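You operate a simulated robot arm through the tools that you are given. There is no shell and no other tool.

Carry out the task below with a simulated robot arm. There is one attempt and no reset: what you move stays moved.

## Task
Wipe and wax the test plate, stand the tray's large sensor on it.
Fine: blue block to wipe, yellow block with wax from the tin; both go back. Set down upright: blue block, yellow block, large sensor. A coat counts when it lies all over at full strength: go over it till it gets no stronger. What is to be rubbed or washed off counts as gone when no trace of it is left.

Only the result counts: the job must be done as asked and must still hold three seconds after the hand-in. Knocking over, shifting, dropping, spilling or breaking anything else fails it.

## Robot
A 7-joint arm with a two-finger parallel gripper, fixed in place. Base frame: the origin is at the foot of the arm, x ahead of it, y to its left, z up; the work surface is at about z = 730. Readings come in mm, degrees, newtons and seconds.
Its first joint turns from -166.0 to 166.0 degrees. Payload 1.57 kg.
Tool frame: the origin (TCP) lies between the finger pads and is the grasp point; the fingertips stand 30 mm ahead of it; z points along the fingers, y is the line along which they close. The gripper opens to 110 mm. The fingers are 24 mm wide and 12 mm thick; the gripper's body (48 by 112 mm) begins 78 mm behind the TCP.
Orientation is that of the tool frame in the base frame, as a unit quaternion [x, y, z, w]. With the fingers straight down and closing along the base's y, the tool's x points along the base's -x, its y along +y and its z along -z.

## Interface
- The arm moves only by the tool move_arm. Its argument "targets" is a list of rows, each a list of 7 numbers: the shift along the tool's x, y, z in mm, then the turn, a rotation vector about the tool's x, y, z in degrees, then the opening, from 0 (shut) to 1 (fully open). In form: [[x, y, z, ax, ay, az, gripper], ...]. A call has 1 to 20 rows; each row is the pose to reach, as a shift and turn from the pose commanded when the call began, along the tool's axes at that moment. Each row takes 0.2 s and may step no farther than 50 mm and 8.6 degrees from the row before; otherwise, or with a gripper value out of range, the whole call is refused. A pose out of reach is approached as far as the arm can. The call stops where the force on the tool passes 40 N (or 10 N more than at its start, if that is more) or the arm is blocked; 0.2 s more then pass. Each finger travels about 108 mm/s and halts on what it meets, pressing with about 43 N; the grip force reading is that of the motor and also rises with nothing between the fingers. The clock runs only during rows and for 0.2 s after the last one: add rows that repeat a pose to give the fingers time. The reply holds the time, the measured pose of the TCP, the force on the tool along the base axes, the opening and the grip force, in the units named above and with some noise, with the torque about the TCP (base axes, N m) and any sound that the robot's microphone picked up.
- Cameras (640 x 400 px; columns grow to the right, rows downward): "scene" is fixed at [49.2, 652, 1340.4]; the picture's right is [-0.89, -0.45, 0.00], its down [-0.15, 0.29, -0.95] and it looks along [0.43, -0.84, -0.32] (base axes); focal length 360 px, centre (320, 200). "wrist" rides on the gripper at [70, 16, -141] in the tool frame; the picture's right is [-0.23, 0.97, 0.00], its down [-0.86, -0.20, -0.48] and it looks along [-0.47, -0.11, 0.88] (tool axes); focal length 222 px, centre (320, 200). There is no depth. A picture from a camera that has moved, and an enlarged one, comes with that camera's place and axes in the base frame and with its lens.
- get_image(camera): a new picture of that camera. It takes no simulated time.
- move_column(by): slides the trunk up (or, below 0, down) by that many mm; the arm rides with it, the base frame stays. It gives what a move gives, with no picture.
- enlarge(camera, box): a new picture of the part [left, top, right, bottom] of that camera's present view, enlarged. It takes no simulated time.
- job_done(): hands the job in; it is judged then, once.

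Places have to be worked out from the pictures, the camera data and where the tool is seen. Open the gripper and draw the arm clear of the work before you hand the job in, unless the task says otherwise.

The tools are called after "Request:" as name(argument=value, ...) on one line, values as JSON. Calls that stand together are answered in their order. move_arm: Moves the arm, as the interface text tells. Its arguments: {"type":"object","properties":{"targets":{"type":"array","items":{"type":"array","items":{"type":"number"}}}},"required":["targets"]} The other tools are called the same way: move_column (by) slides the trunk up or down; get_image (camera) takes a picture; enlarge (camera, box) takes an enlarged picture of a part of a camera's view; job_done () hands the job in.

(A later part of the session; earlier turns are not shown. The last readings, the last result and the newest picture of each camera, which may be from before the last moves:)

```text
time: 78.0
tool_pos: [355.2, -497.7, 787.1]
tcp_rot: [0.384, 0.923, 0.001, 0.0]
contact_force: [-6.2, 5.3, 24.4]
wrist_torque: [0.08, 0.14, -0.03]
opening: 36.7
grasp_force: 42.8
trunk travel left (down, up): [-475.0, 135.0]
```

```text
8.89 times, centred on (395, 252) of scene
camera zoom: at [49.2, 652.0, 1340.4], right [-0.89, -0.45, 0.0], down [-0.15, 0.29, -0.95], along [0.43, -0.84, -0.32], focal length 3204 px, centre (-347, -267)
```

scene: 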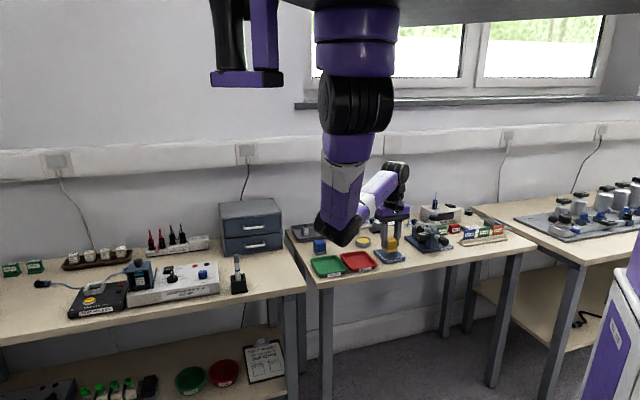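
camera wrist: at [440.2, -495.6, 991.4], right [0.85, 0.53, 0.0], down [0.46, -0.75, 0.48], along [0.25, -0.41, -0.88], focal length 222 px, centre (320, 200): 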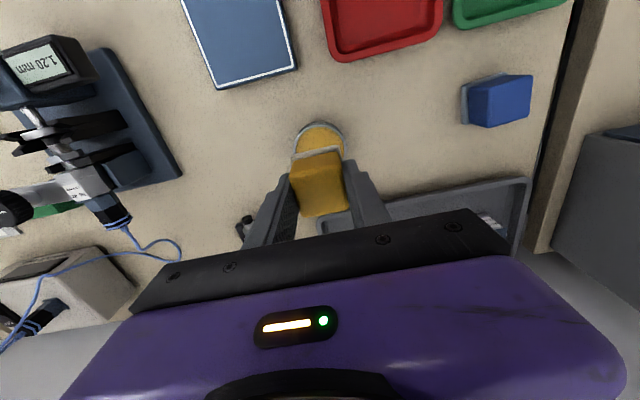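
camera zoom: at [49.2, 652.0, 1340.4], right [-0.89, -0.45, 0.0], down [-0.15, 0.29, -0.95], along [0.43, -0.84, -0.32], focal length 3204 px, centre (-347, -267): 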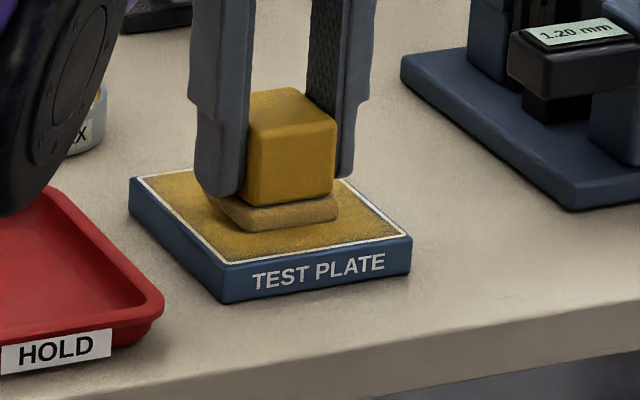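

I lift and move back to inspect the coat from above.

Request:
move_arm(targets=[[0, 0, -15, 0, 0, 0, 0], [0, 0, -50, 0, 0, 0, 0], [0, 0, -73.2, 0, 0, 0, 0], [-45, 0, -73.2, 0, 0, 0, 0], [-80, 0, -73.2, 0, 0, 0, 0], [-80, 0, -73.2, 0, 0, 0, 0]])

Request:
enlarge(camera="wrist", box=[220, 5, 380, 125])

Request:
enlarge(camera="wrist", box=[230, 120, 470, 270])

Request:
enlarge(camera="scene", box=[365, 230, 425, 275])

```text
time: 79.3
tool_pos: [414.0, -553.4, 861.0]
tcp_rot: [0.383, 0.924, 0.0, 0.0]
contact_force: [0.0, -0.7, -0.5]
wrist_torque: [-0.03, -0.03, -0.04]
opening: 36.9
grasp_force: 42.8
trunk travel left (down, up): [-475.0, 135.0]
```

```text
3.33 times, centred on (300, 65) of wrist
camera zoom: at [376.5, -494.3, 1001.1], right [0.85, 0.53, 0.0], down [0.46, -0.75, 0.48], along [0.25, -0.41, -0.88], focal length 740 px, centre (387, 650)
```

zoom: 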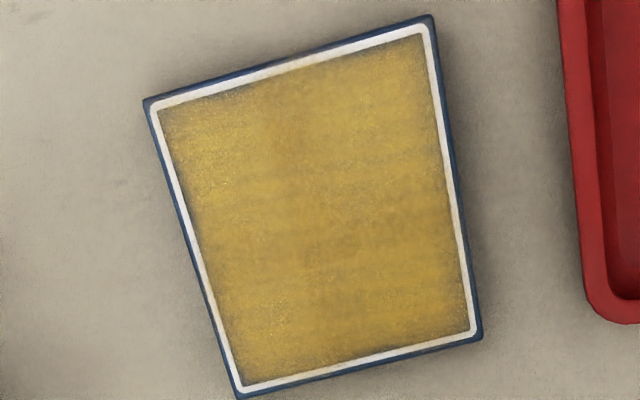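

```text
2.67 times, centred on (350, 195) of wrist
camera zoom: at [376.5, -494.3, 1001.1], right [0.85, 0.53, 0.0], down [0.46, -0.75, 0.48], along [0.25, -0.41, -0.88], focal length 592 px, centre (240, 213)
```

zoom: 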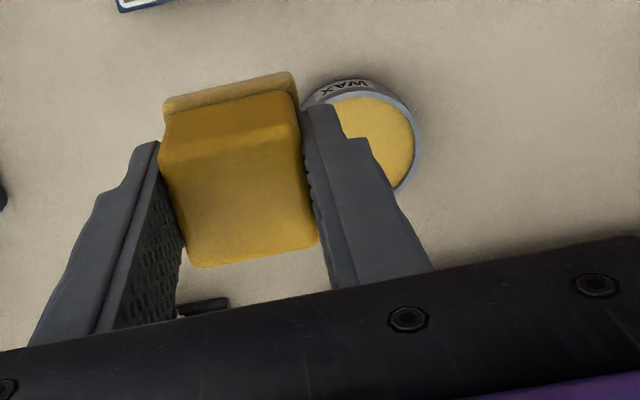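

```text
8.89 times, centred on (395, 252) of scene
camera zoom: at [49.2, 652.0, 1340.4], right [-0.89, -0.45, 0.0], down [-0.15, 0.29, -0.95], along [0.43, -0.84, -0.32], focal length 3204 px, centre (-347, -267)
```

zoom: 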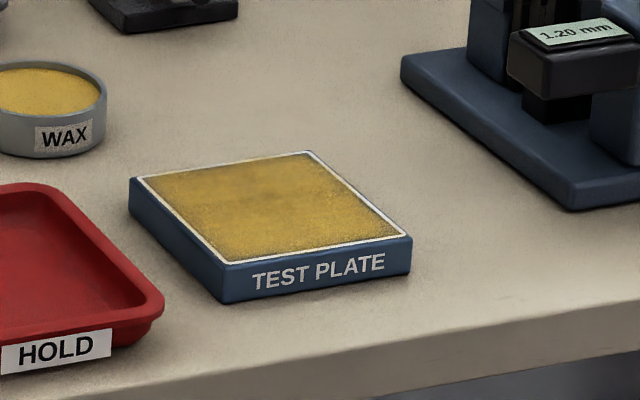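

The coat is stronger, but a close look is needed for a baseline; I zoom into both halves.

Request:
enlarge(camera="wrist", box=[245, 5, 365, 80])

Request:
enlarge(camera="wrist", box=[245, 55, 365, 130])

Request:
enlarge(camera="scene", box=[375, 244, 411, 266])

```text
5.33 times, centred on (305, 42) of wrist
camera zoom: at [376.5, -494.3, 1001.1], right [0.85, 0.53, 0.0], down [0.46, -0.75, 0.48], along [0.25, -0.41, -0.88], focal length 1185 px, centre (400, 1040)
```

zoom: 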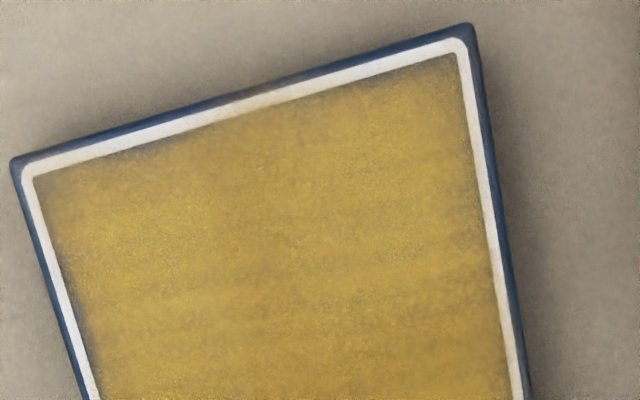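

```text
5.33 times, centred on (305, 92) of wrist
camera zoom: at [376.5, -494.3, 1001.1], right [0.85, 0.53, 0.0], down [0.46, -0.75, 0.48], along [0.25, -0.41, -0.88], focal length 1185 px, centre (400, 773)
```

zoom: 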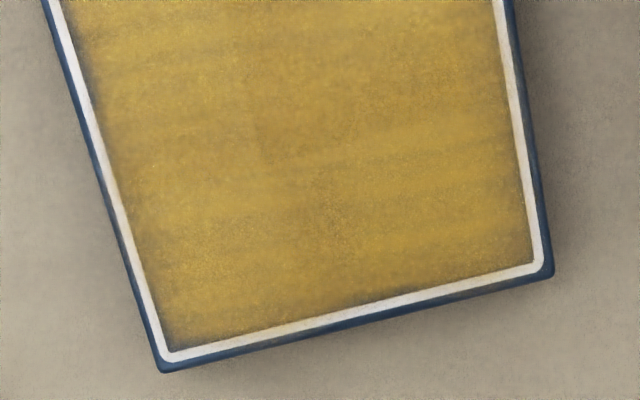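

```text
16.00 times, centred on (393, 255) of scene
camera zoom: at [49.2, 652.0, 1340.4], right [-0.89, -0.45, 0.0], down [-0.15, 0.29, -0.95], along [0.43, -0.84, -0.32], focal length 5767 px, centre (-848, -680)
```

zoom: 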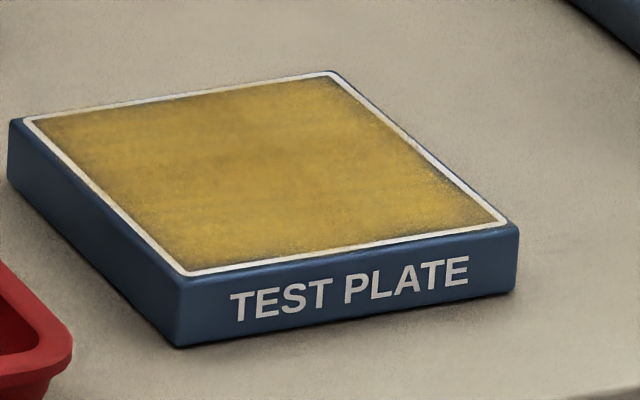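

There are still slightly thinner patches, so I reload the pad a third time.

Request:
move_arm(targets=[[-23, 23, 0, 0, 0, 0, 0], [-45.5, 45.3, 0, 0, 0, 0, 0], [-45.5, 45.3, 30, 0, 0, 0, 0], [-45.5, 45.3, 55, 0, 0, 0, 0], [-45.5, 45.3, 68, 0, 0, 0, 0], [-45.5, 45.3, 71, 0, 0, 0, 0], [-45.5, 45.3, 72, 0, 0, 0, 0], [-45.5, 45.3, 73, 0, 0, 0, 0], [-45.5, 45.3, 73, 0, 0, 0, 0]])

Request:
enlarge(camera="wrist", box=[230, 90, 430, 240])

```text
time: 81.3
tool_pos: [477.0, -555.0, 788.0]
tcp_rot: [0.383, 0.924, 0.0, 0.001]
contact_force: [1.2, 2.5, 11.5]
wrist_torque: [0.14, 0.01, 0.01]
opening: 36.8
grasp_force: 42.7
trunk travel left (down, up): [-475.0, 135.0]
```

```text
2.67 times, centred on (330, 165) of wrist
camera zoom: at [440.8, -495.7, 928.6], right [0.85, 0.53, 0.0], down [0.46, -0.75, 0.48], along [0.25, -0.41, -0.88], focal length 592 px, centre (293, 293)
```

zoom: 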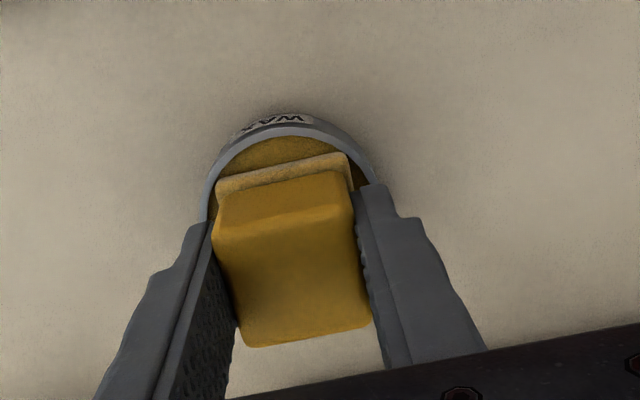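

Loaded again (11.5 N). I return to the plate and come down to contact.

Request:
move_arm(targets=[[0, 0, -10, 0, 0, 0, 0], [0, 0, -40, 0, 0, 0, 0], [0, 0, -73, 0, 0, 0, 0], [32, -11, -73, 0, 0, 0, 0], [64, -23, -73, 0, 0, 0, 0], [96, -34, -73, 0, 0, 0, 0], [125.5, -45.3, -73, 0, 0, 0, 0], [125.5, -45.3, -40, 0, 0, 0, 0], [125.5, -45.3, -12, 0, 0, 0, 0], [125.5, -45.3, -4, 0, 0, 0, 0], [125.5, -45.3, -1, 0, 0, 0, 0], [125.5, -45.3, 0, 0, 0, 0, 0], [125.5, -45.3, 0, 0, 0, 0, 0]])

```text
time: 84.2
tool_pos: [355.9, -497.4, 786.8]
tcp_rot: [0.383, 0.924, -0.001, 0.0]
contact_force: [-0.7, 1.4, 4.2]
wrist_torque: [0.08, 0.01, 0.0]
opening: 36.9
grasp_force: 43.1
trunk travel left (down, up): [-475.0, 135.0]
```

Light contact at 4 N. I press a little more and go over the entire plate, starting with the middle this time and then the edges.

Request:
move_arm(targets=[[0, 0, 0.8, 0, 0, 0, 0], [12, 0, 0.8, 0, 0, 0, 0], [-12, 0, 0.8, 0, 0, 0, 0], [-12, 10, 0.8, 0, 0, 0, 0], [12, 10, 0.8, 0, 0, 0, 0], [24, 10, 0.8, 0, 0, 0, 0], [24, 24, 0.8, 0, 0, 0, 0], [0, 24, 0.8, 0, 0, 0, 0], [-24, 24, 0.8, 0, 0, 0, 0], [-24, 8, 0.8, 0, 0, 0, 0], [0, 8, 0.8, 0, 0, 0, 0], [24, 8, 0.8, 0, 0, 0, 0], [24, -8, 0.8, 0, 0, 0, 0], [0, -8, 0.8, 0, 0, 0, 0], [-24, -8, 0.8, 0, 0, 0, 0], [-24, -24, 0.8, 0, 0, 0, 0], [0, -24, 0.8, 0, 0, 0, 0], [24, -24, 0.8, 0, 0, 0, 0], [24, 0, 0.8, 0, 0, 0, 0], [0, 0, 0.8, 0, 0, 0, 0]])

Request:
move_arm(targets=[[0, 24, 0, 0, 0, 0, 0], [24, 24, 0, 0, 0, 0, 0], [24, 0, 0, 0, 0, 0, 0], [24, -24, 0, 0, 0, 0, 0], [10, -24, 0, 0, 0, 0, 0], [10, 0, 0, 0, 0, 0, 0], [10, 24, 0, 0, 0, 0, 0], [-4, 24, 0, 0, 0, 0, 0], [-4, 0, 0, 0, 0, 0, 0], [-4, -24, 0, 0, 0, 0, 0], [-15, -24, 0, 0, 0, 0, 0], [-15, 0, 0, 0, 0, 0, 0], [-15, 24, 0, 0, 0, 0, 0], [-24, 24, 0, 0, 0, 0, 0], [-24, 0, 0, 0, 0, 0, 0], [-24, -24, 0, 0, 0, 0, 0], [0, -24, 0, 0, 0, 0, 0], [0, 0, 0, 0, 0, 0, 0]])

Request:
move_arm(targets=[[0, 0, -15, 0, 0, 0, 0], [0, 0, -50, 0, 0, 0, 0], [0, 0, -73.8, 0, 0, 0, 0], [-45, 0, -73.8, 0, 0, 0, 0], [-80, 0, -73.8, 0, 0, 0, 0], [-80, 0, -73.8, 0, 0, 0, 0]])

Request:
enlarge(camera="wrist", box=[245, 5, 365, 80])

Request:
enlarge(camera="wrist", box=[245, 55, 365, 130])

Request:
enlarge(camera="scene", box=[375, 244, 411, 266])

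Request:
enlarge(camera="wrist", box=[230, 120, 470, 270])

```text
time: 88.3
tool_pos: [356.6, -497.3, 787.5]
tcp_rot: [0.384, 0.923, 0.001, -0.001]
contact_force: [-9.0, 8.6, 36.9]
wrist_torque: [0.16, 0.25, 0.0]
opening: 36.9
grasp_force: 42.5
trunk travel left (down, up): [-475.0, 135.0]
```

```text
time: 92.2
tool_pos: [354.8, -498.7, 788.0]
tcp_rot: [0.385, 0.923, -0.001, 0.0]
contact_force: [-6.3, -6.9, 27.4]
wrist_torque: [-0.19, 0.11, -0.03]
opening: 36.7
grasp_force: 42.7
trunk travel left (down, up): [-475.0, 135.0]
```

```text
time: 93.5
tool_pos: [414.0, -554.2, 859.0]
tcp_rot: [0.383, 0.924, 0.0, 0.0]
contact_force: [0.3, 1.1, 1.0]
wrist_torque: [0.0, -0.01, -0.03]
opening: 36.5
grasp_force: 43.1
trunk travel left (down, up): [-475.0, 135.0]
```

```text
5.33 times, centred on (305, 42) of wrist
camera zoom: at [376.2, -494.9, 999.9], right [0.85, 0.53, 0.0], down [0.46, -0.75, 0.48], along [0.25, -0.41, -0.88], focal length 1185 px, centre (400, 1040)
```

zoom: 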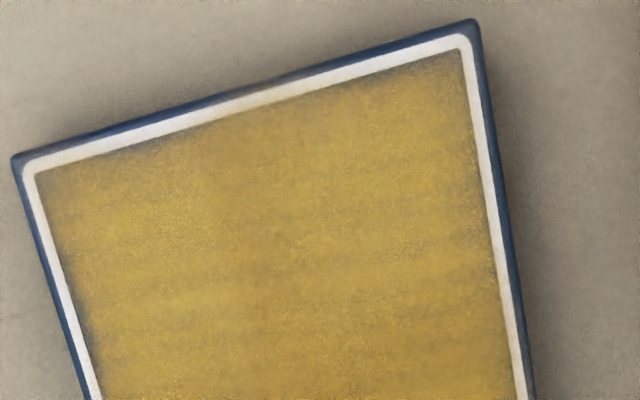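

```text
5.33 times, centred on (305, 92) of wrist
camera zoom: at [376.2, -494.9, 999.9], right [0.85, 0.53, 0.0], down [0.46, -0.75, 0.48], along [0.25, -0.41, -0.88], focal length 1185 px, centre (400, 773)
```

zoom: 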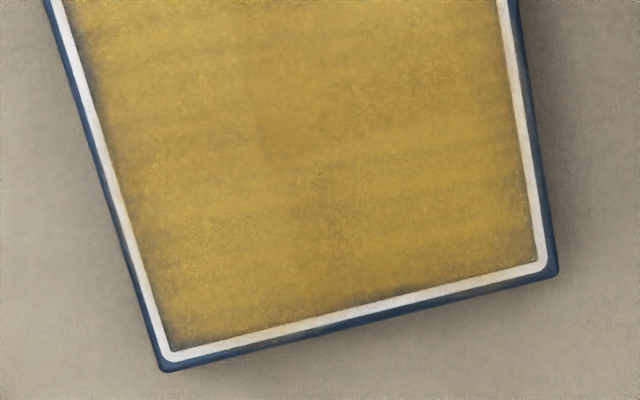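

```text
16.00 times, centred on (393, 255) of scene
camera zoom: at [49.2, 652.0, 1340.4], right [-0.89, -0.45, 0.0], down [-0.15, 0.29, -0.95], along [0.43, -0.84, -0.32], focal length 5767 px, centre (-848, -680)
```

zoom: 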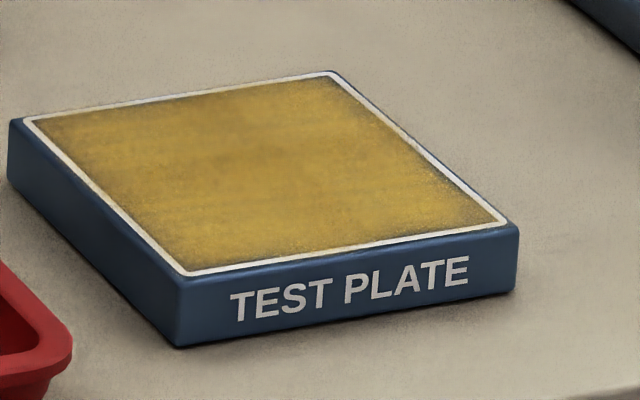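

```text
2.67 times, centred on (350, 195) of wrist
camera zoom: at [376.2, -494.9, 999.9], right [0.85, 0.53, 0.0], down [0.46, -0.75, 0.48], along [0.25, -0.41, -0.88], focal length 592 px, centre (240, 213)
```

zoom: 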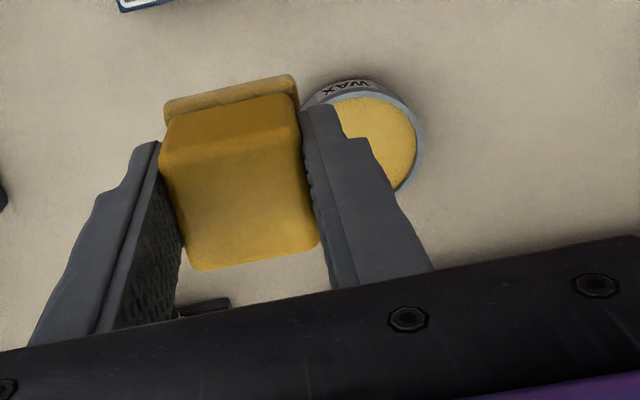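

The coat looks the same as after the second load. I take the same framing as before to compare directly.

Request:
enlarge(camera="wrist", box=[220, 5, 380, 125])

Request:
enlarge(camera="scene", box=[365, 230, 425, 275])

Request:
enlarge(camera="scene", box=[345, 210, 425, 270])

```text
3.33 times, centred on (300, 65) of wrist
camera zoom: at [376.2, -494.9, 999.9], right [0.85, 0.53, 0.0], down [0.46, -0.75, 0.48], along [0.25, -0.41, -0.88], focal length 740 px, centre (387, 650)
```

zoom: 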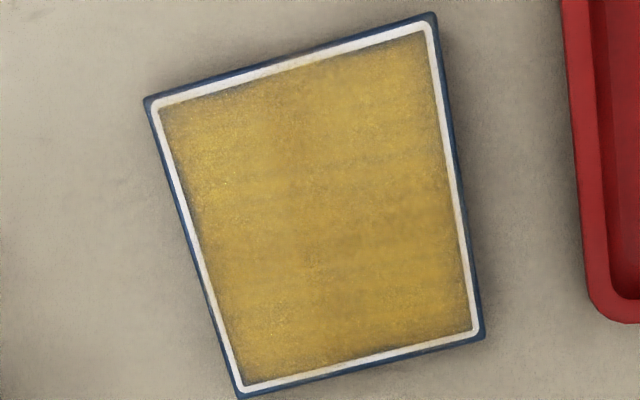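

```text
8.89 times, centred on (395, 252) of scene
camera zoom: at [49.2, 652.0, 1340.4], right [-0.89, -0.45, 0.0], down [-0.15, 0.29, -0.95], along [0.43, -0.84, -0.32], focal length 3204 px, centre (-347, -267)
```

zoom: 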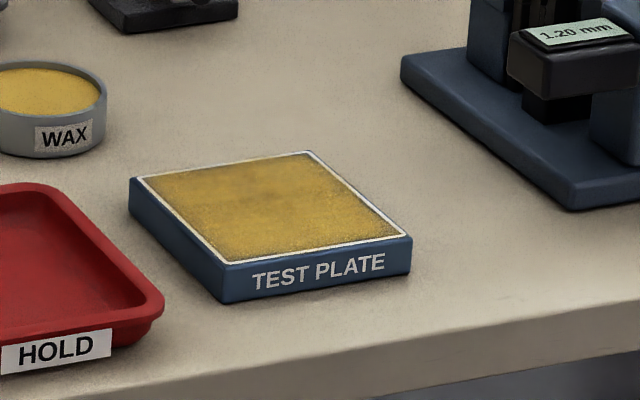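

```text
6.67 times, centred on (385, 240) of scene
camera zoom: at [49.2, 652.0, 1340.4], right [-0.89, -0.45, 0.0], down [-0.15, 0.29, -0.95], along [0.43, -0.84, -0.32], focal length 2403 px, centre (-113, -67)
```

zoom: 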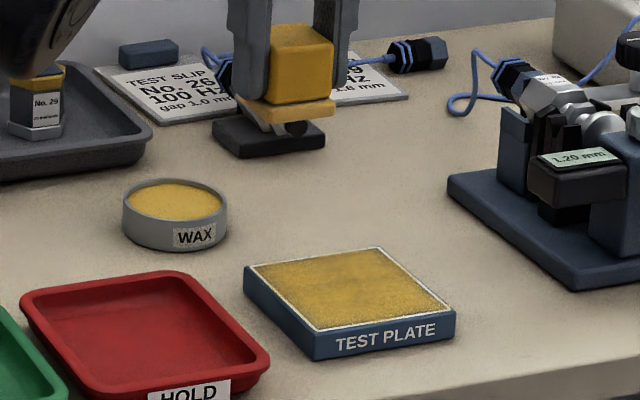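

Three loads and no further change between the last two: the coat is at full strength. Now I carry the yellow block back above its home, compensating 2 mm for slip in the grip, with the 3° turn.

Request:
move_arm(targets=[[-7, 33, 0, 0, 0, -1, 0], [-14, 67, 0, 0, 0, -2, 0], [-21, 101, 0, 0, 0, -3, 0], [-28.9, 135, 0, 0, 0, -3, 0], [-28.9, 135, 30, 0, 0, -3, 0], [-28.9, 135, 60, 0, 0, -3, 0], [-28.9, 135, 80, 0, 0, -3, 0], [-28.9, 135, 84, 0, 0, -3, 0], [-28.9, 135, 84, 0, 0, -3, 0]])

Request:
enlarge(camera="wrist", box=[230, 120, 440, 250])

Request:
enlarge(camera="scene", box=[315, 210, 375, 260])

```text
time: 95.5
tool_pos: [529.2, -480.2, 774.7]
tcp_rot: [0.358, 0.934, 0.0, 0.0]
contact_force: [-0.1, -0.1, -0.1]
wrist_torque: [-0.01, 0.02, -0.02]
opening: 36.5
grasp_force: 43.4
trunk travel left (down, up): [-475.0, 135.0]
```

```text
3.05 times, centred on (335, 185) of wrist
camera zoom: at [489.1, -423.1, 916.2], right [0.82, 0.57, 0.0], down [0.5, -0.72, 0.48], along [0.27, -0.39, -0.88], focal length 677 px, centre (274, 246)
```

zoom: 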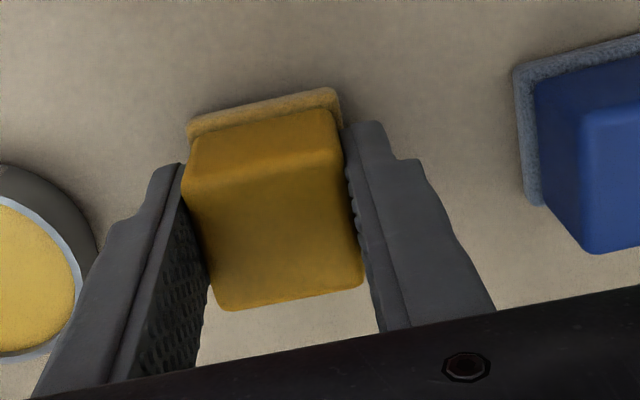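

```text
8.00 times, centred on (345, 235) of scene
camera zoom: at [49.2, 652.0, 1340.4], right [-0.89, -0.45, 0.0], down [-0.15, 0.29, -0.95], along [0.43, -0.84, -0.32], focal length 2883 px, centre (120, -80)
```

zoom: 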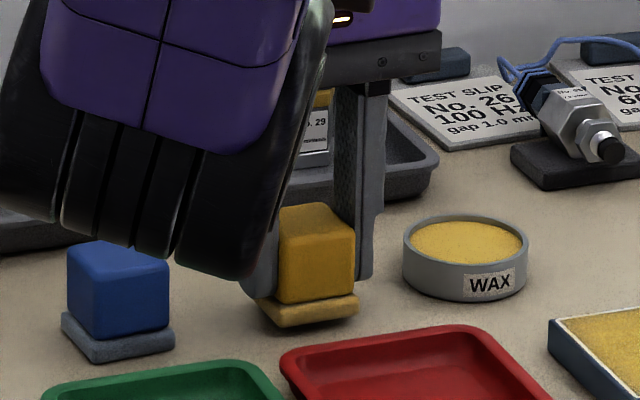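

Positioned over home, about 5 mm above the table. I lower in small steps.

Request:
move_arm(targets=[[0, 0, 1.5, 0, 0, 0, 0], [0, 0, 3, 0, 0, 0, 0], [0, 0, 4, 0, 0, 0, 0], [0, 0, 4, 0, 0, 0, 0]])

```text
time: 96.5
tool_pos: [529.2, -480.0, 772.3]
tcp_rot: [0.359, 0.933, 0.0, 0.001]
contact_force: [0.6, -0.6, -0.3]
wrist_torque: [0.01, -0.02, 0.02]
opening: 36.8
grasp_force: 42.9
trunk travel left (down, up): [-475.0, 135.0]
```

No contact yet; one millimetre further.

Request:
move_arm(targets=[[0, 0, 0.5, 0, 0, 0, 0], [0, 0, 1, 0, 0, 0, 0], [0, 0, 1, 0, 0, 0, 0]])

```text
time: 97.3
tool_pos: [529.2, -479.7, 771.2]
tcp_rot: [0.359, 0.933, -0.001, -0.001]
contact_force: [-0.3, -0.5, -0.3]
wrist_torque: [0.02, -0.02, 0.03]
opening: 36.7
grasp_force: 42.7
trunk travel left (down, up): [-475.0, 135.0]
```

Still free; another millimetre.

Request:
move_arm(targets=[[0, 0, 0.5, 0, 0, 0, 0], [0, 0, 1, 0, 0, 0, 0], [0, 0, 1, 0, 0, 0, 0]])

```text
time: 98.2
tool_pos: [530.0, -480.1, 771.0]
tcp_rot: [0.358, 0.934, -0.001, 0.001]
contact_force: [0.0, 1.3, 10.1]
wrist_torque: [0.02, 0.03, -0.02]
opening: 36.6
grasp_force: 43.0
trunk travel left (down, up): [-475.0, 135.0]
```

The block stands on the table (10 N). I open the fingers and check.

Request:
move_arm(targets=[[0, 0, -0.5, 0, 0, 0, 0.4], [0, 0, -0.5, 0, 0, 0, 0.5], [0, 0, -0.5, 0, 0, 0, 0.65], [0, 0, -0.5, 0, 0, 0, 0.65]])

Request:
enlarge(camera="wrist", box=[230, 120, 440, 250])

```text
time: 99.2
tool_pos: [527.8, -480.1, 769.9]
tcp_rot: [0.359, 0.934, 0.0, 0.0]
contact_force: [0.3, -0.5, 0.4]
wrist_torque: [0.03, 0.02, 0.02]
opening: 71.8
grasp_force: 0.0
trunk travel left (down, up): [-475.0, 135.0]
```

```text
3.05 times, centred on (335, 185) of wrist
camera zoom: at [489.2, -422.5, 910.8], right [0.82, 0.57, 0.0], down [0.5, -0.72, 0.48], along [0.27, -0.39, -0.88], focal length 677 px, centre (274, 246)
```

zoom: 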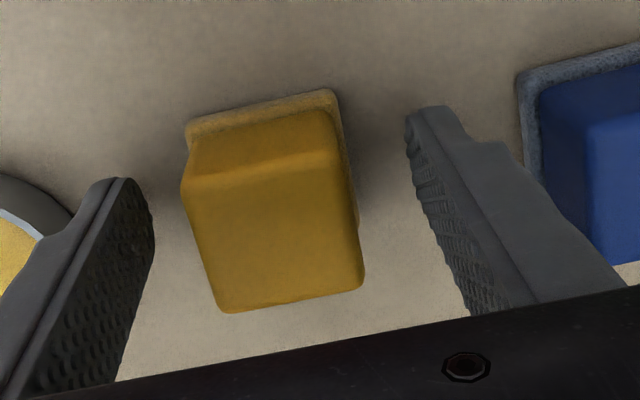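

The yellow block is back, upright and free. I rise straight up and move over the tray to look at the large sensor.

Request:
move_arm(targets=[[0, 0, -40, 0, 0, 0, 0.65], [0, 0, -85, 0, 0, 0, 0.65], [0, 0, -130, 0, 0, 0, 0.65], [-40, -18, -130, 0, 0, 1, 0.65], [-80, -36, -130, 0, 0, 2, 0.65], [-120, -54, -130, 0, 0, 3, 0.65], [-160, -71.2, -130, 0, 0, 3, 0.65], [-160, -71.2, -130, 0, 0, 3, 0.65]])

Request:
get_image(camera="wrist")

Request:
get_image(camera="scene")

Request:
enlarge(camera="wrist", box=[240, 80, 400, 200])

Request:
enlarge(camera="scene", box=[285, 180, 385, 260])

```text
time: 101.0
tool_pos: [598.9, -639.6, 900.7]
tcp_rot: [0.384, 0.923, 0.0, 0.001]
contact_force: [-0.5, 1.1, -0.2]
wrist_torque: [-0.01, 0.02, -0.01]
opening: 71.4
grasp_force: 0.1
trunk travel left (down, up): [-475.0, 135.0]
```

```text
taken
camera wrist: at [561.8, -580.0, 1041.4], right [0.85, 0.53, 0.0], down [0.46, -0.75, 0.48], along [0.25, -0.41, -0.88], focal length 222 px, centre (320, 200)
```

wrist: 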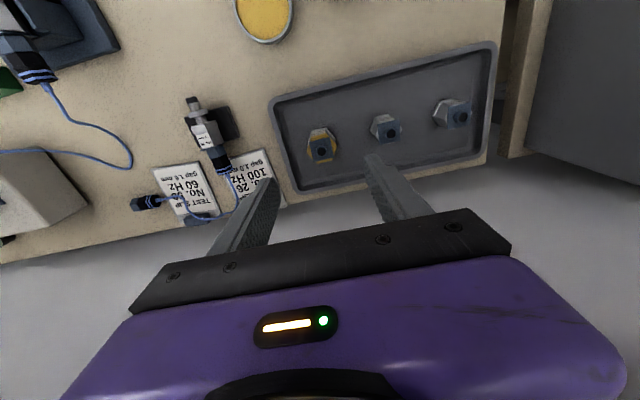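

```text
taken
```

scene: 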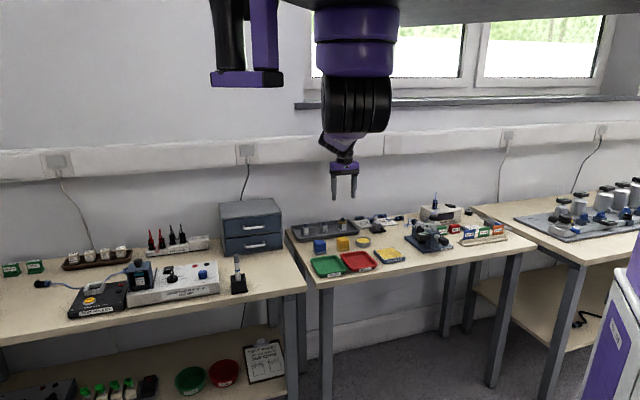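

```text
3.33 times, centred on (320, 140) of wrist
camera zoom: at [561.8, -580.0, 1041.4], right [0.85, 0.53, 0.0], down [0.46, -0.75, 0.48], along [0.25, -0.41, -0.88], focal length 740 px, centre (320, 400)
```

zoom: 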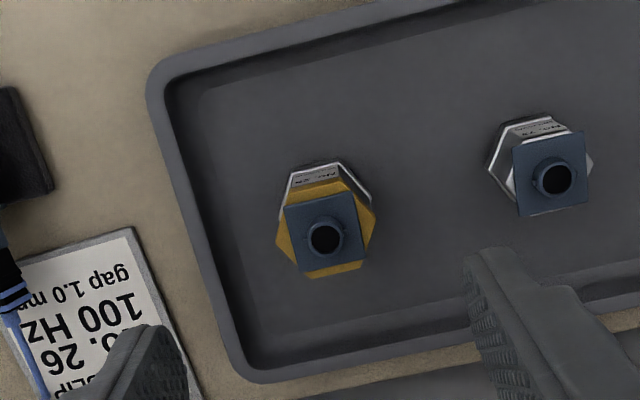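

```text
5.00 times, centred on (335, 220) of scene
camera zoom: at [49.2, 652.0, 1340.4], right [-0.89, -0.45, 0.0], down [-0.15, 0.29, -0.95], along [0.43, -0.84, -0.32], focal length 1802 px, centre (245, 100)
```

zoom: 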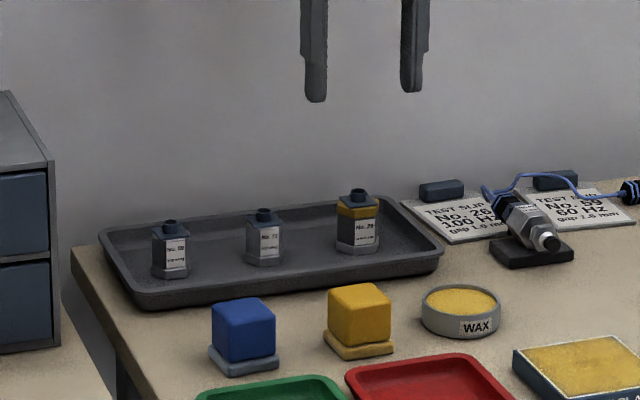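

The arm reaches the tray. I zoom in on all three sensors to confirm which is largest and to measure its shape.

Request:
enlarge(camera="wrist", box=[295, 115, 355, 170])

Request:
enlarge(camera="wrist", box=[355, 85, 485, 155])

Request:
enlarge(camera="scene", box=[310, 212, 370, 240])

```text
7.27 times, centred on (325, 142) of wrist
camera zoom: at [561.8, -580.0, 1041.4], right [0.85, 0.53, 0.0], down [0.46, -0.75, 0.48], along [0.25, -0.41, -0.88], focal length 1615 px, centre (284, 618)
```

zoom: 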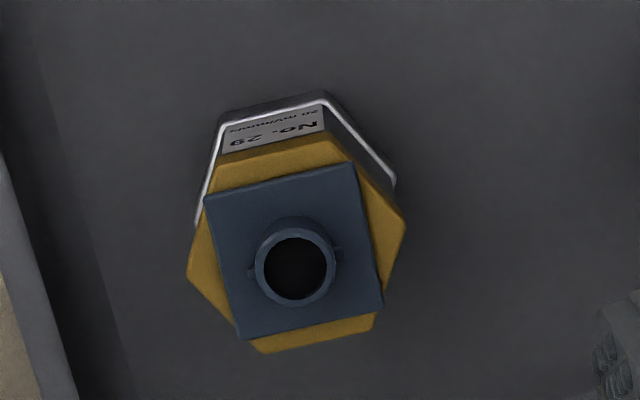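

```text
4.92 times, centred on (420, 120) of wrist
camera zoom: at [561.8, -580.0, 1041.4], right [0.85, 0.53, 0.0], down [0.46, -0.75, 0.48], along [0.25, -0.41, -0.88], focal length 1094 px, centre (-172, 594)
```

zoom: 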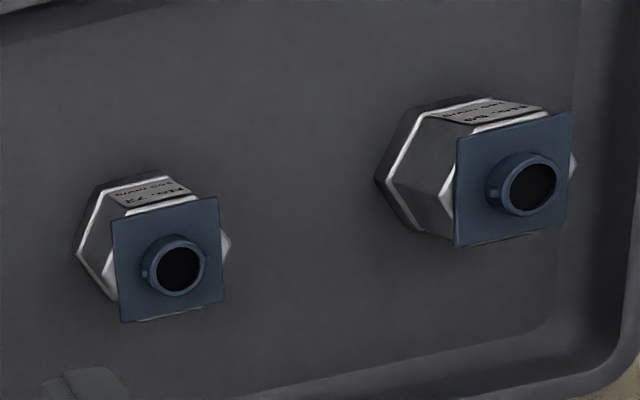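

```text
10.67 times, centred on (340, 226) of scene
camera zoom: at [49.2, 652.0, 1340.4], right [-0.89, -0.45, 0.0], down [-0.15, 0.29, -0.95], along [0.43, -0.84, -0.32], focal length 3844 px, centre (107, -77)
```

zoom: 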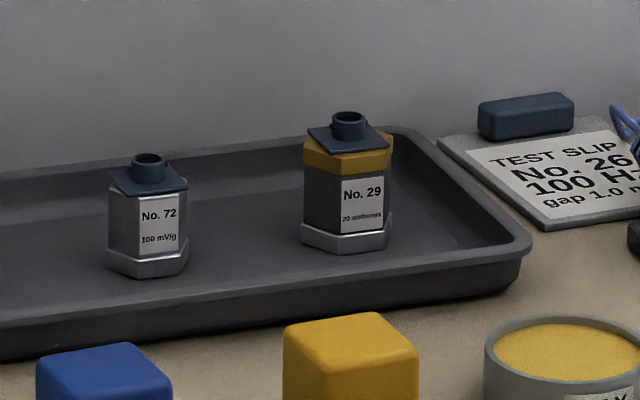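

I check the third sensor as well.

Request:
enlarge(camera="scene", box=[300, 215, 345, 242])

```text
14.22 times, centred on (322, 228) of scene
camera zoom: at [49.2, 652.0, 1340.4], right [-0.89, -0.45, 0.0], down [-0.15, 0.29, -0.95], along [0.43, -0.84, -0.32], focal length 5126 px, centre (284, -205)
```

zoom: 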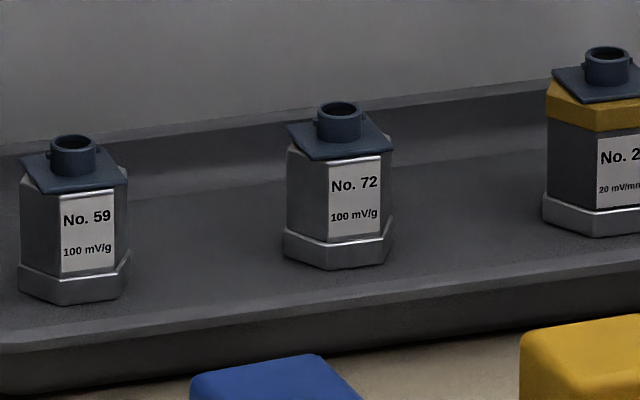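

No. 29, the yellow-banded one, is clearly the largest: a hex about 34 mm across flats with flats facing along r, cap about 40 mm up. I must grip it along r, so I rise and turn the tool by +90°, so that I can then lower the trunk for better reach.

Request:
move_arm(targets=[[0, 0, -40, 0, 0, 0, 0.65], [0, 0, -80, 0, 0, 8.2, 0.65], [0, 0, -120, 0, 0, 16.4, 0.65], [0, 0, -150, 0, 0, 24.6, 0.65], [0, 0, -150, 0, 0, 32.8, 0.65], [0, 0, -150, 0, 0, 41, 0.65], [0, 0, -150, 0, 0, 49.2, 0.65], [0, 0, -150, 0, 0, 57.4, 0.65], [0, 0, -150, 0, 0, 65.6, 0.65], [0, 0, -150, 0, 0, 73.8, 0.65], [0, 0, -150, 0, 0, 82, 0.65], [0, 0, -150, 0, 0, 90, 0.65], [0, 0, -150, 0, 0, 90, 0.65]])

Request:
get_image(camera="scene")

```text
time: 103.8
tool_pos: [600.4, -638.5, 1051.5]
tcp_rot: [0.924, 0.382, 0.0, 0.0]
contact_force: [-0.6, -0.1, -1.0]
wrist_torque: [0.02, 0.02, -0.01]
opening: 71.6
grasp_force: 0.2
trunk travel left (down, up): [-475.0, 135.0]
```

```text
taken
```

scene: 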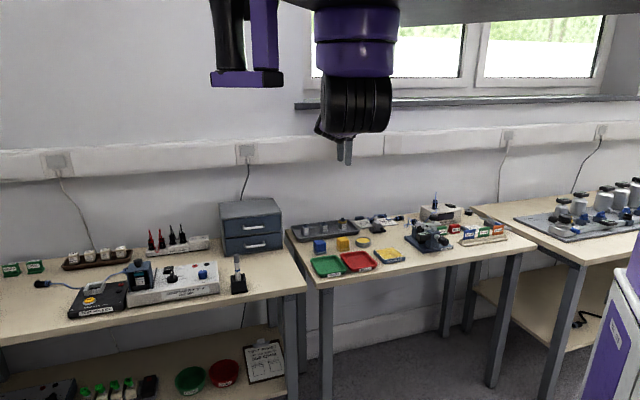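

The turn succeeded. Now I lower the trunk by 150 mm, which brings the tool to about z=900 above the sensor.

Request:
move_column(by=-150)

Request:
get_image(camera="wrist")

Request:
enlarge(camera="wrist", box=[240, 90, 400, 210])

```text
time: 105.5
tool_pos: [600.1, -639.5, 900.2]
tcp_rot: [0.923, 0.384, 0.001, 0.001]
contact_force: [0.0, -0.2, -0.2]
wrist_torque: [0.0, -0.02, 0.01]
opening: 71.4
grasp_force: 0.0
trunk travel left (down, up): [-325.0, 285.0]
```

```text
taken
camera wrist: at [662.0, -603.3, 1040.8], right [0.53, -0.85, 0.0], down [-0.75, -0.46, 0.48], along [-0.41, -0.25, -0.88], focal length 222 px, centre (320, 200)
```

wrist: 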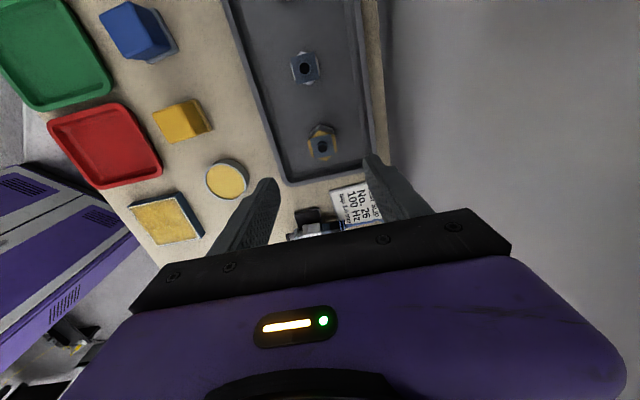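

```text
3.33 times, centred on (320, 150) of wrist
camera zoom: at [662.0, -603.3, 1040.8], right [0.53, -0.85, 0.0], down [-0.75, -0.46, 0.48], along [-0.41, -0.25, -0.88], focal length 740 px, centre (320, 367)
```

zoom: 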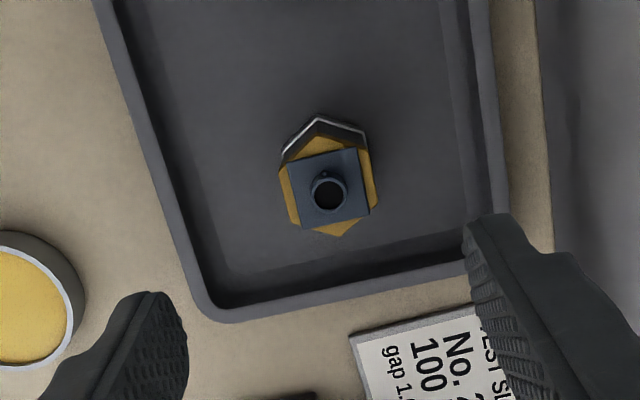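

The hex is square with the fingers now. I correct by about (−2.3, +3.1) mm and come down to z≈845 for a check.

Request:
move_arm(targets=[[-1, 1.5, 28, 0, 0, 0, 0.6], [-2.3, 3.1, 55, 0, 0, 0, 0.6], [-2.3, 3.1, 55, 0, 0, 0, 0.6]])

Request:
enlarge(camera="wrist", box=[220, 90, 420, 240])

Request:
enlarge(camera="scene", box=[310, 180, 390, 240])

```text
time: 106.3
tool_pos: [599.4, -642.5, 845.7]
tcp_rot: [0.924, 0.382, 0.0, 0.0]
contact_force: [-0.3, 0.1, 0.1]
wrist_torque: [-0.06, 0.03, 0.01]
opening: 65.8
grasp_force: 0.0
trunk travel left (down, up): [-325.0, 285.0]
```

```text
2.67 times, centred on (320, 165) of wrist
camera zoom: at [661.8, -606.9, 985.3], right [0.53, -0.85, 0.0], down [-0.75, -0.46, 0.48], along [-0.41, -0.25, -0.88], focal length 592 px, centre (320, 293)
```

zoom: 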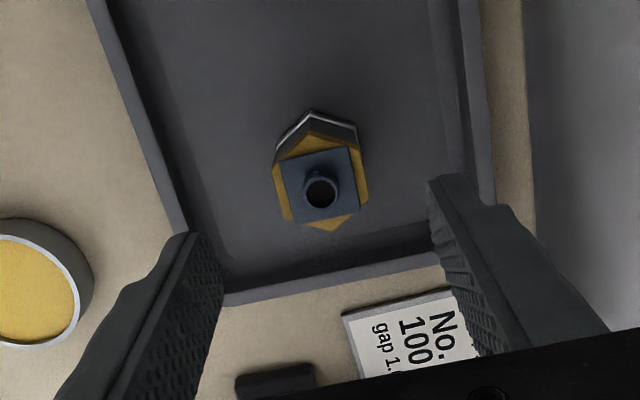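

```text
6.67 times, centred on (350, 210) of scene
camera zoom: at [49.2, 652.0, 1340.4], right [-0.89, -0.45, 0.0], down [-0.15, 0.29, -0.95], along [0.43, -0.84, -0.32], focal length 2403 px, centre (120, 133)
```

zoom: 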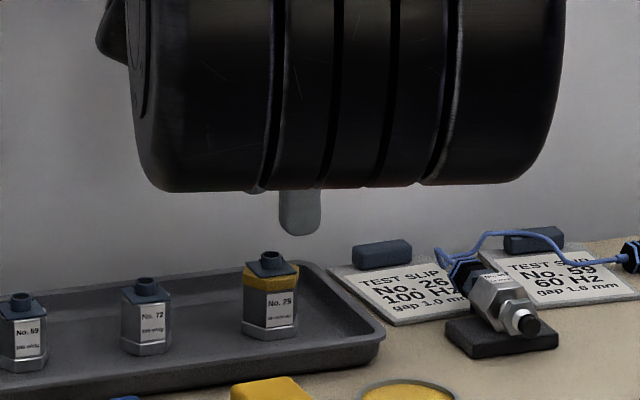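

The fingers are centred over the sensor. I narrow the opening a bit and descend with the fingertips staying above the tray floor.

Request:
move_arm(targets=[[-1.2, 0, 20, 0, 0, 0, 0.5], [-1.2, 0, 42, 0, 0, 0, 0.5], [-1.2, 0, 58, 0, 0, 0, 0.5], [-1.2, 0, 68, 0, 0, 0, 0.5], [-1.2, 0, 68, 0, 0, 0, 0.5]])

Request:
get_image(camera="wrist")

Request:
enlarge(camera="wrist", box=[230, 120, 430, 250])

Request:
get_image(camera="scene")

```text
time: 107.5
tool_pos: [600.9, -643.2, 777.8]
tcp_rot: [0.924, 0.383, 0.0, 0.0]
contact_force: [-0.4, -0.6, -0.3]
wrist_torque: [0.06, -0.01, 0.0]
opening: 55.1
grasp_force: 0.1
trunk travel left (down, up): [-325.0, 285.0]
```

```text
taken
camera wrist: at [661.9, -607.3, 917.4], right [0.53, -0.85, 0.0], down [-0.75, -0.46, 0.48], along [-0.41, -0.25, -0.88], focal length 222 px, centre (320, 200)
```

wrist: 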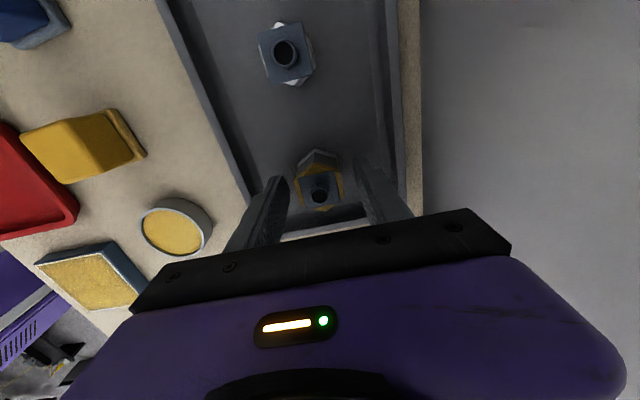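

```text
3.08 times, centred on (330, 185) of wrist
camera zoom: at [661.9, -607.3, 917.4], right [0.53, -0.85, 0.0], down [-0.75, -0.46, 0.48], along [-0.41, -0.25, -0.88], focal length 684 px, centre (289, 246)
```

zoom: 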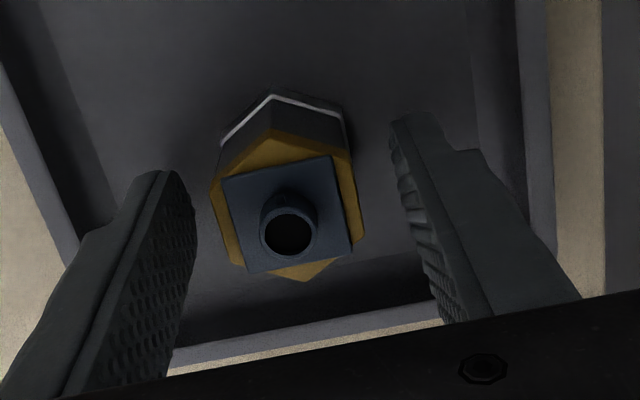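

```text
taken
```

scene: 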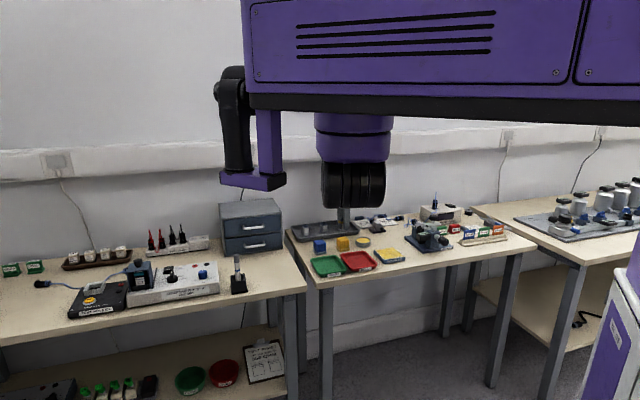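

Centred between the fingers. I lower 3.5 mm more and close on the body's flats.

Request:
move_arm(targets=[[0, 0, 3.5, 0, 0, 0, 0.5], [0, 0, 3.5, 0, 0, 0, 0.4], [0, 0, 3.5, 0, 0, 0, 0.3], [0, 0, 3.5, 0, 0, 0, 0], [0, 0, 3.5, 0, 0, 0, 0]])

Request:
enlarge(camera="wrist", box=[230, 120, 430, 250])

```text
time: 108.7
tool_pos: [599.8, -644.3, 773.4]
tcp_rot: [0.924, 0.382, 0.0, 0.001]
contact_force: [0.4, -0.1, 0.5]
wrist_torque: [-0.01, -0.02, 0.02]
opening: 33.3
grasp_force: 41.2
trunk travel left (down, up): [-325.0, 285.0]
```

```text
3.08 times, centred on (330, 185) of wrist
camera zoom: at [661.7, -607.5, 914.2], right [0.53, -0.85, 0.0], down [-0.75, -0.46, 0.48], along [-0.41, -0.25, -0.88], focal length 684 px, centre (289, 246)
```

zoom: 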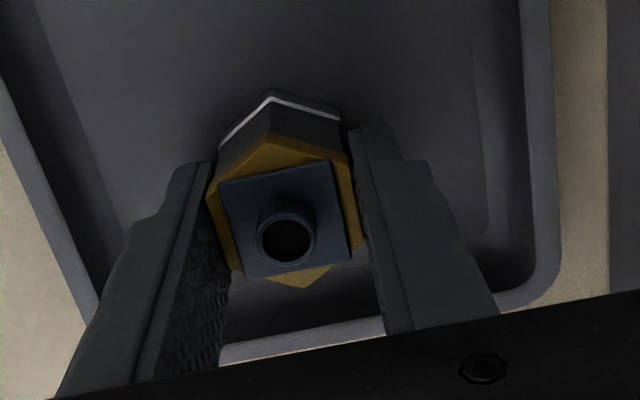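

Gripped across the flats (33.3 mm). I lift gently and check the weight and hold.

Request:
move_arm(targets=[[0, 0, -3, 0, 0, 0, 0], [0, 0, -10, 0, 0, 0, 0], [0, 0, -30, 0, 0, 0, 0], [0, 0, -30, 0, 0, 0, 0]])

Request:
enlarge(camera="wrist", box=[230, 120, 430, 250])

Request:
enlarge(camera="scene", box=[310, 190, 390, 250])

```text
time: 109.7
tool_pos: [599.0, -644.2, 804.3]
tcp_rot: [0.924, 0.383, 0.0, 0.0]
contact_force: [-0.2, 0.7, -0.4]
wrist_torque: [0.01, 0.01, 0.01]
opening: 33.1
grasp_force: 41.5
trunk travel left (down, up): [-325.0, 285.0]
```

```text
3.08 times, centred on (330, 185) of wrist
camera zoom: at [661.2, -607.5, 944.3], right [0.53, -0.85, 0.0], down [-0.75, -0.46, 0.48], along [-0.41, -0.25, -0.88], focal length 684 px, centre (289, 246)
```

zoom: 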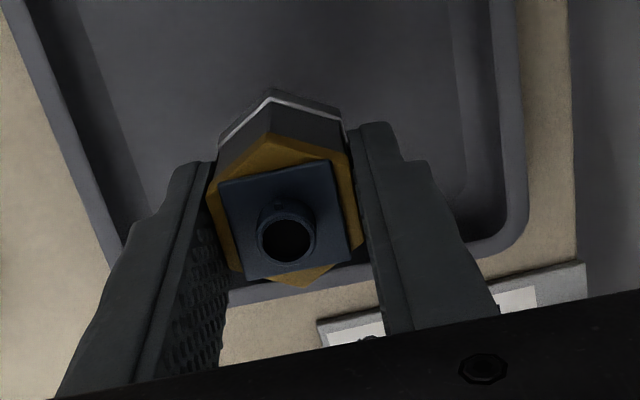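

```text
6.67 times, centred on (350, 220) of scene
camera zoom: at [49.2, 652.0, 1340.4], right [-0.89, -0.45, 0.0], down [-0.15, 0.29, -0.95], along [0.43, -0.84, -0.32], focal length 2403 px, centre (120, 67)
```

zoom: 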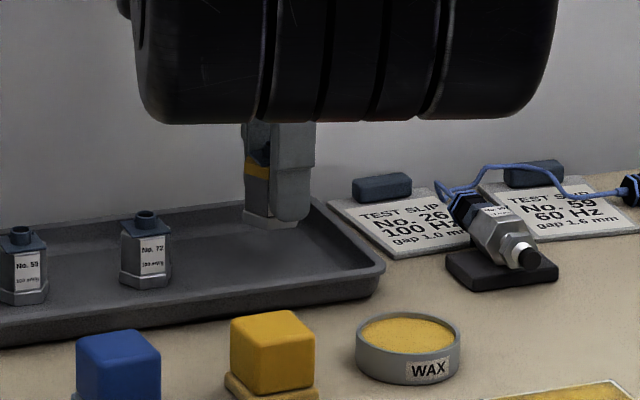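

The sensor hangs upright and firmly. I raise it to z≈880 and carry it over to above the plate.

Request:
move_arm(targets=[[0, 0, -38, 0, 0, 0, 0], [0, 0, -76, 0, 0, 0, 0], [-9, -34, -76, 0, 0, 0, 0], [-18, -69, -76, 0, 0, 0, 0], [-26, -104, -76, 0, 0, 0, 0], [-35, -138, -76, 0, 0, 0, 0], [-43, -172, -76, 0, 0, 0, 0], [-52, -207, -76, 0, 0, 0, 0], [-60, -241, -76, 0, 0, 0, 0], [-69, -275.7, -76, 0, 0, 0, 0], [-69, -275.7, -76, 0, 0, 0, 0]])

Request:
get_image(camera="wrist")

Request:
get_image(camera="scene")

```text
time: 112.1
tool_pos: [356.7, -497.2, 880.4]
tcp_rot: [0.924, 0.383, 0.0, 0.0]
contact_force: [1.2, 0.3, -0.6]
wrist_torque: [-0.01, 0.0, 0.01]
opening: 33.2
grasp_force: 40.6
trunk travel left (down, up): [-325.0, 285.0]
```

```text
taken
camera wrist: at [418.4, -460.9, 1020.3], right [0.53, -0.85, 0.0], down [-0.75, -0.46, 0.48], along [-0.41, -0.25, -0.88], focal length 222 px, centre (320, 200)
```

wrist: 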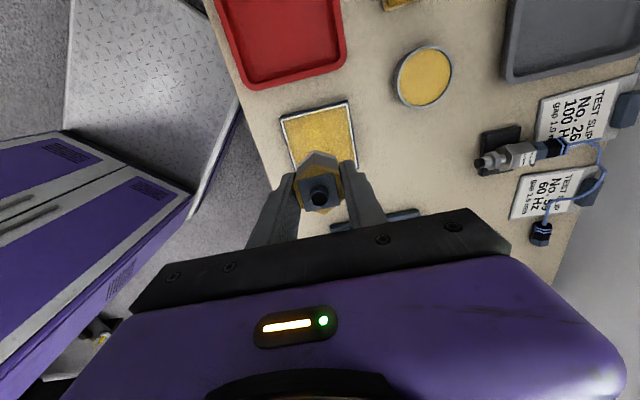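

```text
taken
```

scene: 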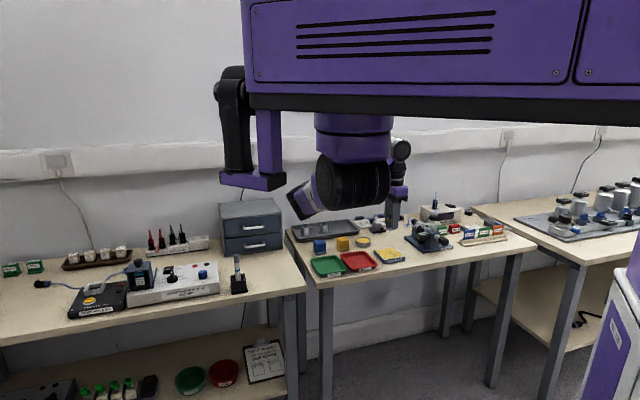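

The sensor is over the plate. I raise the trunk again by 150 mm, since the working posture at the plate was proven with it up.

Request:
move_column(by=150)

Request:
move_arm(targets=[[0, 0, 40, 0, 0, 0, 0], [0, 0, 80, 0, 0, 0, 0], [0, 0, 120, 0, 0, 0, 0], [0, 0, 160, 0, 0, 0, 0], [0, 0, 190, 0, 0, 0, 0], [0, 0, 190, 0, 0, 0, 0]])

Request:
get_image(camera="scene")

Request:
enlarge(camera="wrist", box=[220, 90, 420, 240])

Request:
enlarge(camera="scene", box=[360, 200, 430, 270])

```text
time: 113.8
tool_pos: [356.9, -496.8, 1030.5]
tcp_rot: [0.924, 0.383, 0.0, 0.0]
contact_force: [-1.1, -0.3, -1.4]
wrist_torque: [-0.03, -0.03, 0.01]
opening: 33.3
grasp_force: 41.1
trunk travel left (down, up): [-475.0, 135.0]
```

```text
time: 115.2
tool_pos: [356.5, -498.4, 839.4]
tcp_rot: [0.924, 0.382, 0.0, 0.0]
contact_force: [-0.7, 0.3, -1.3]
wrist_torque: [0.03, -0.02, 0.01]
opening: 33.2
grasp_force: 41.2
trunk travel left (down, up): [-475.0, 135.0]
```

```text
taken
```

scene: 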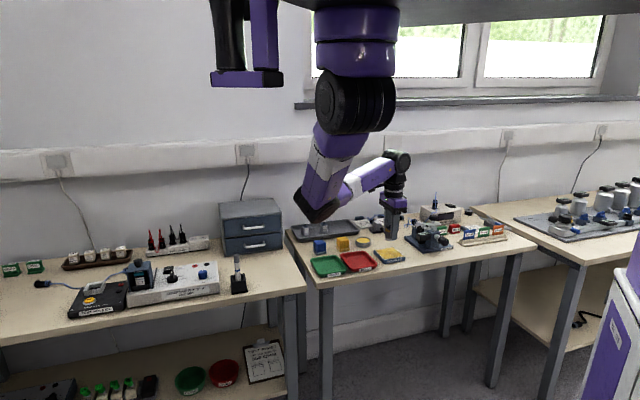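

```text
2.67 times, centred on (320, 165) of wrist
camera zoom: at [418.2, -461.0, 980.1], right [0.53, -0.85, 0.0], down [-0.75, -0.46, 0.48], along [-0.41, -0.25, -0.88], focal length 592 px, centre (320, 293)
```

zoom: 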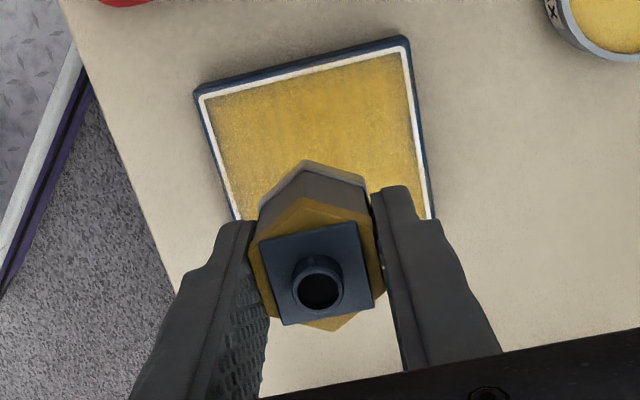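

```text
5.71 times, centred on (395, 235) of scene
camera zoom: at [49.2, 652.0, 1340.4], right [-0.89, -0.45, 0.0], down [-0.15, 0.29, -0.95], along [0.43, -0.84, -0.32], focal length 2060 px, centre (-109, 0)
```

zoom: 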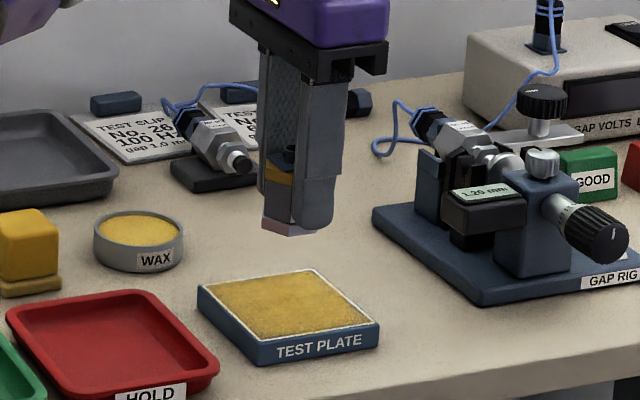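

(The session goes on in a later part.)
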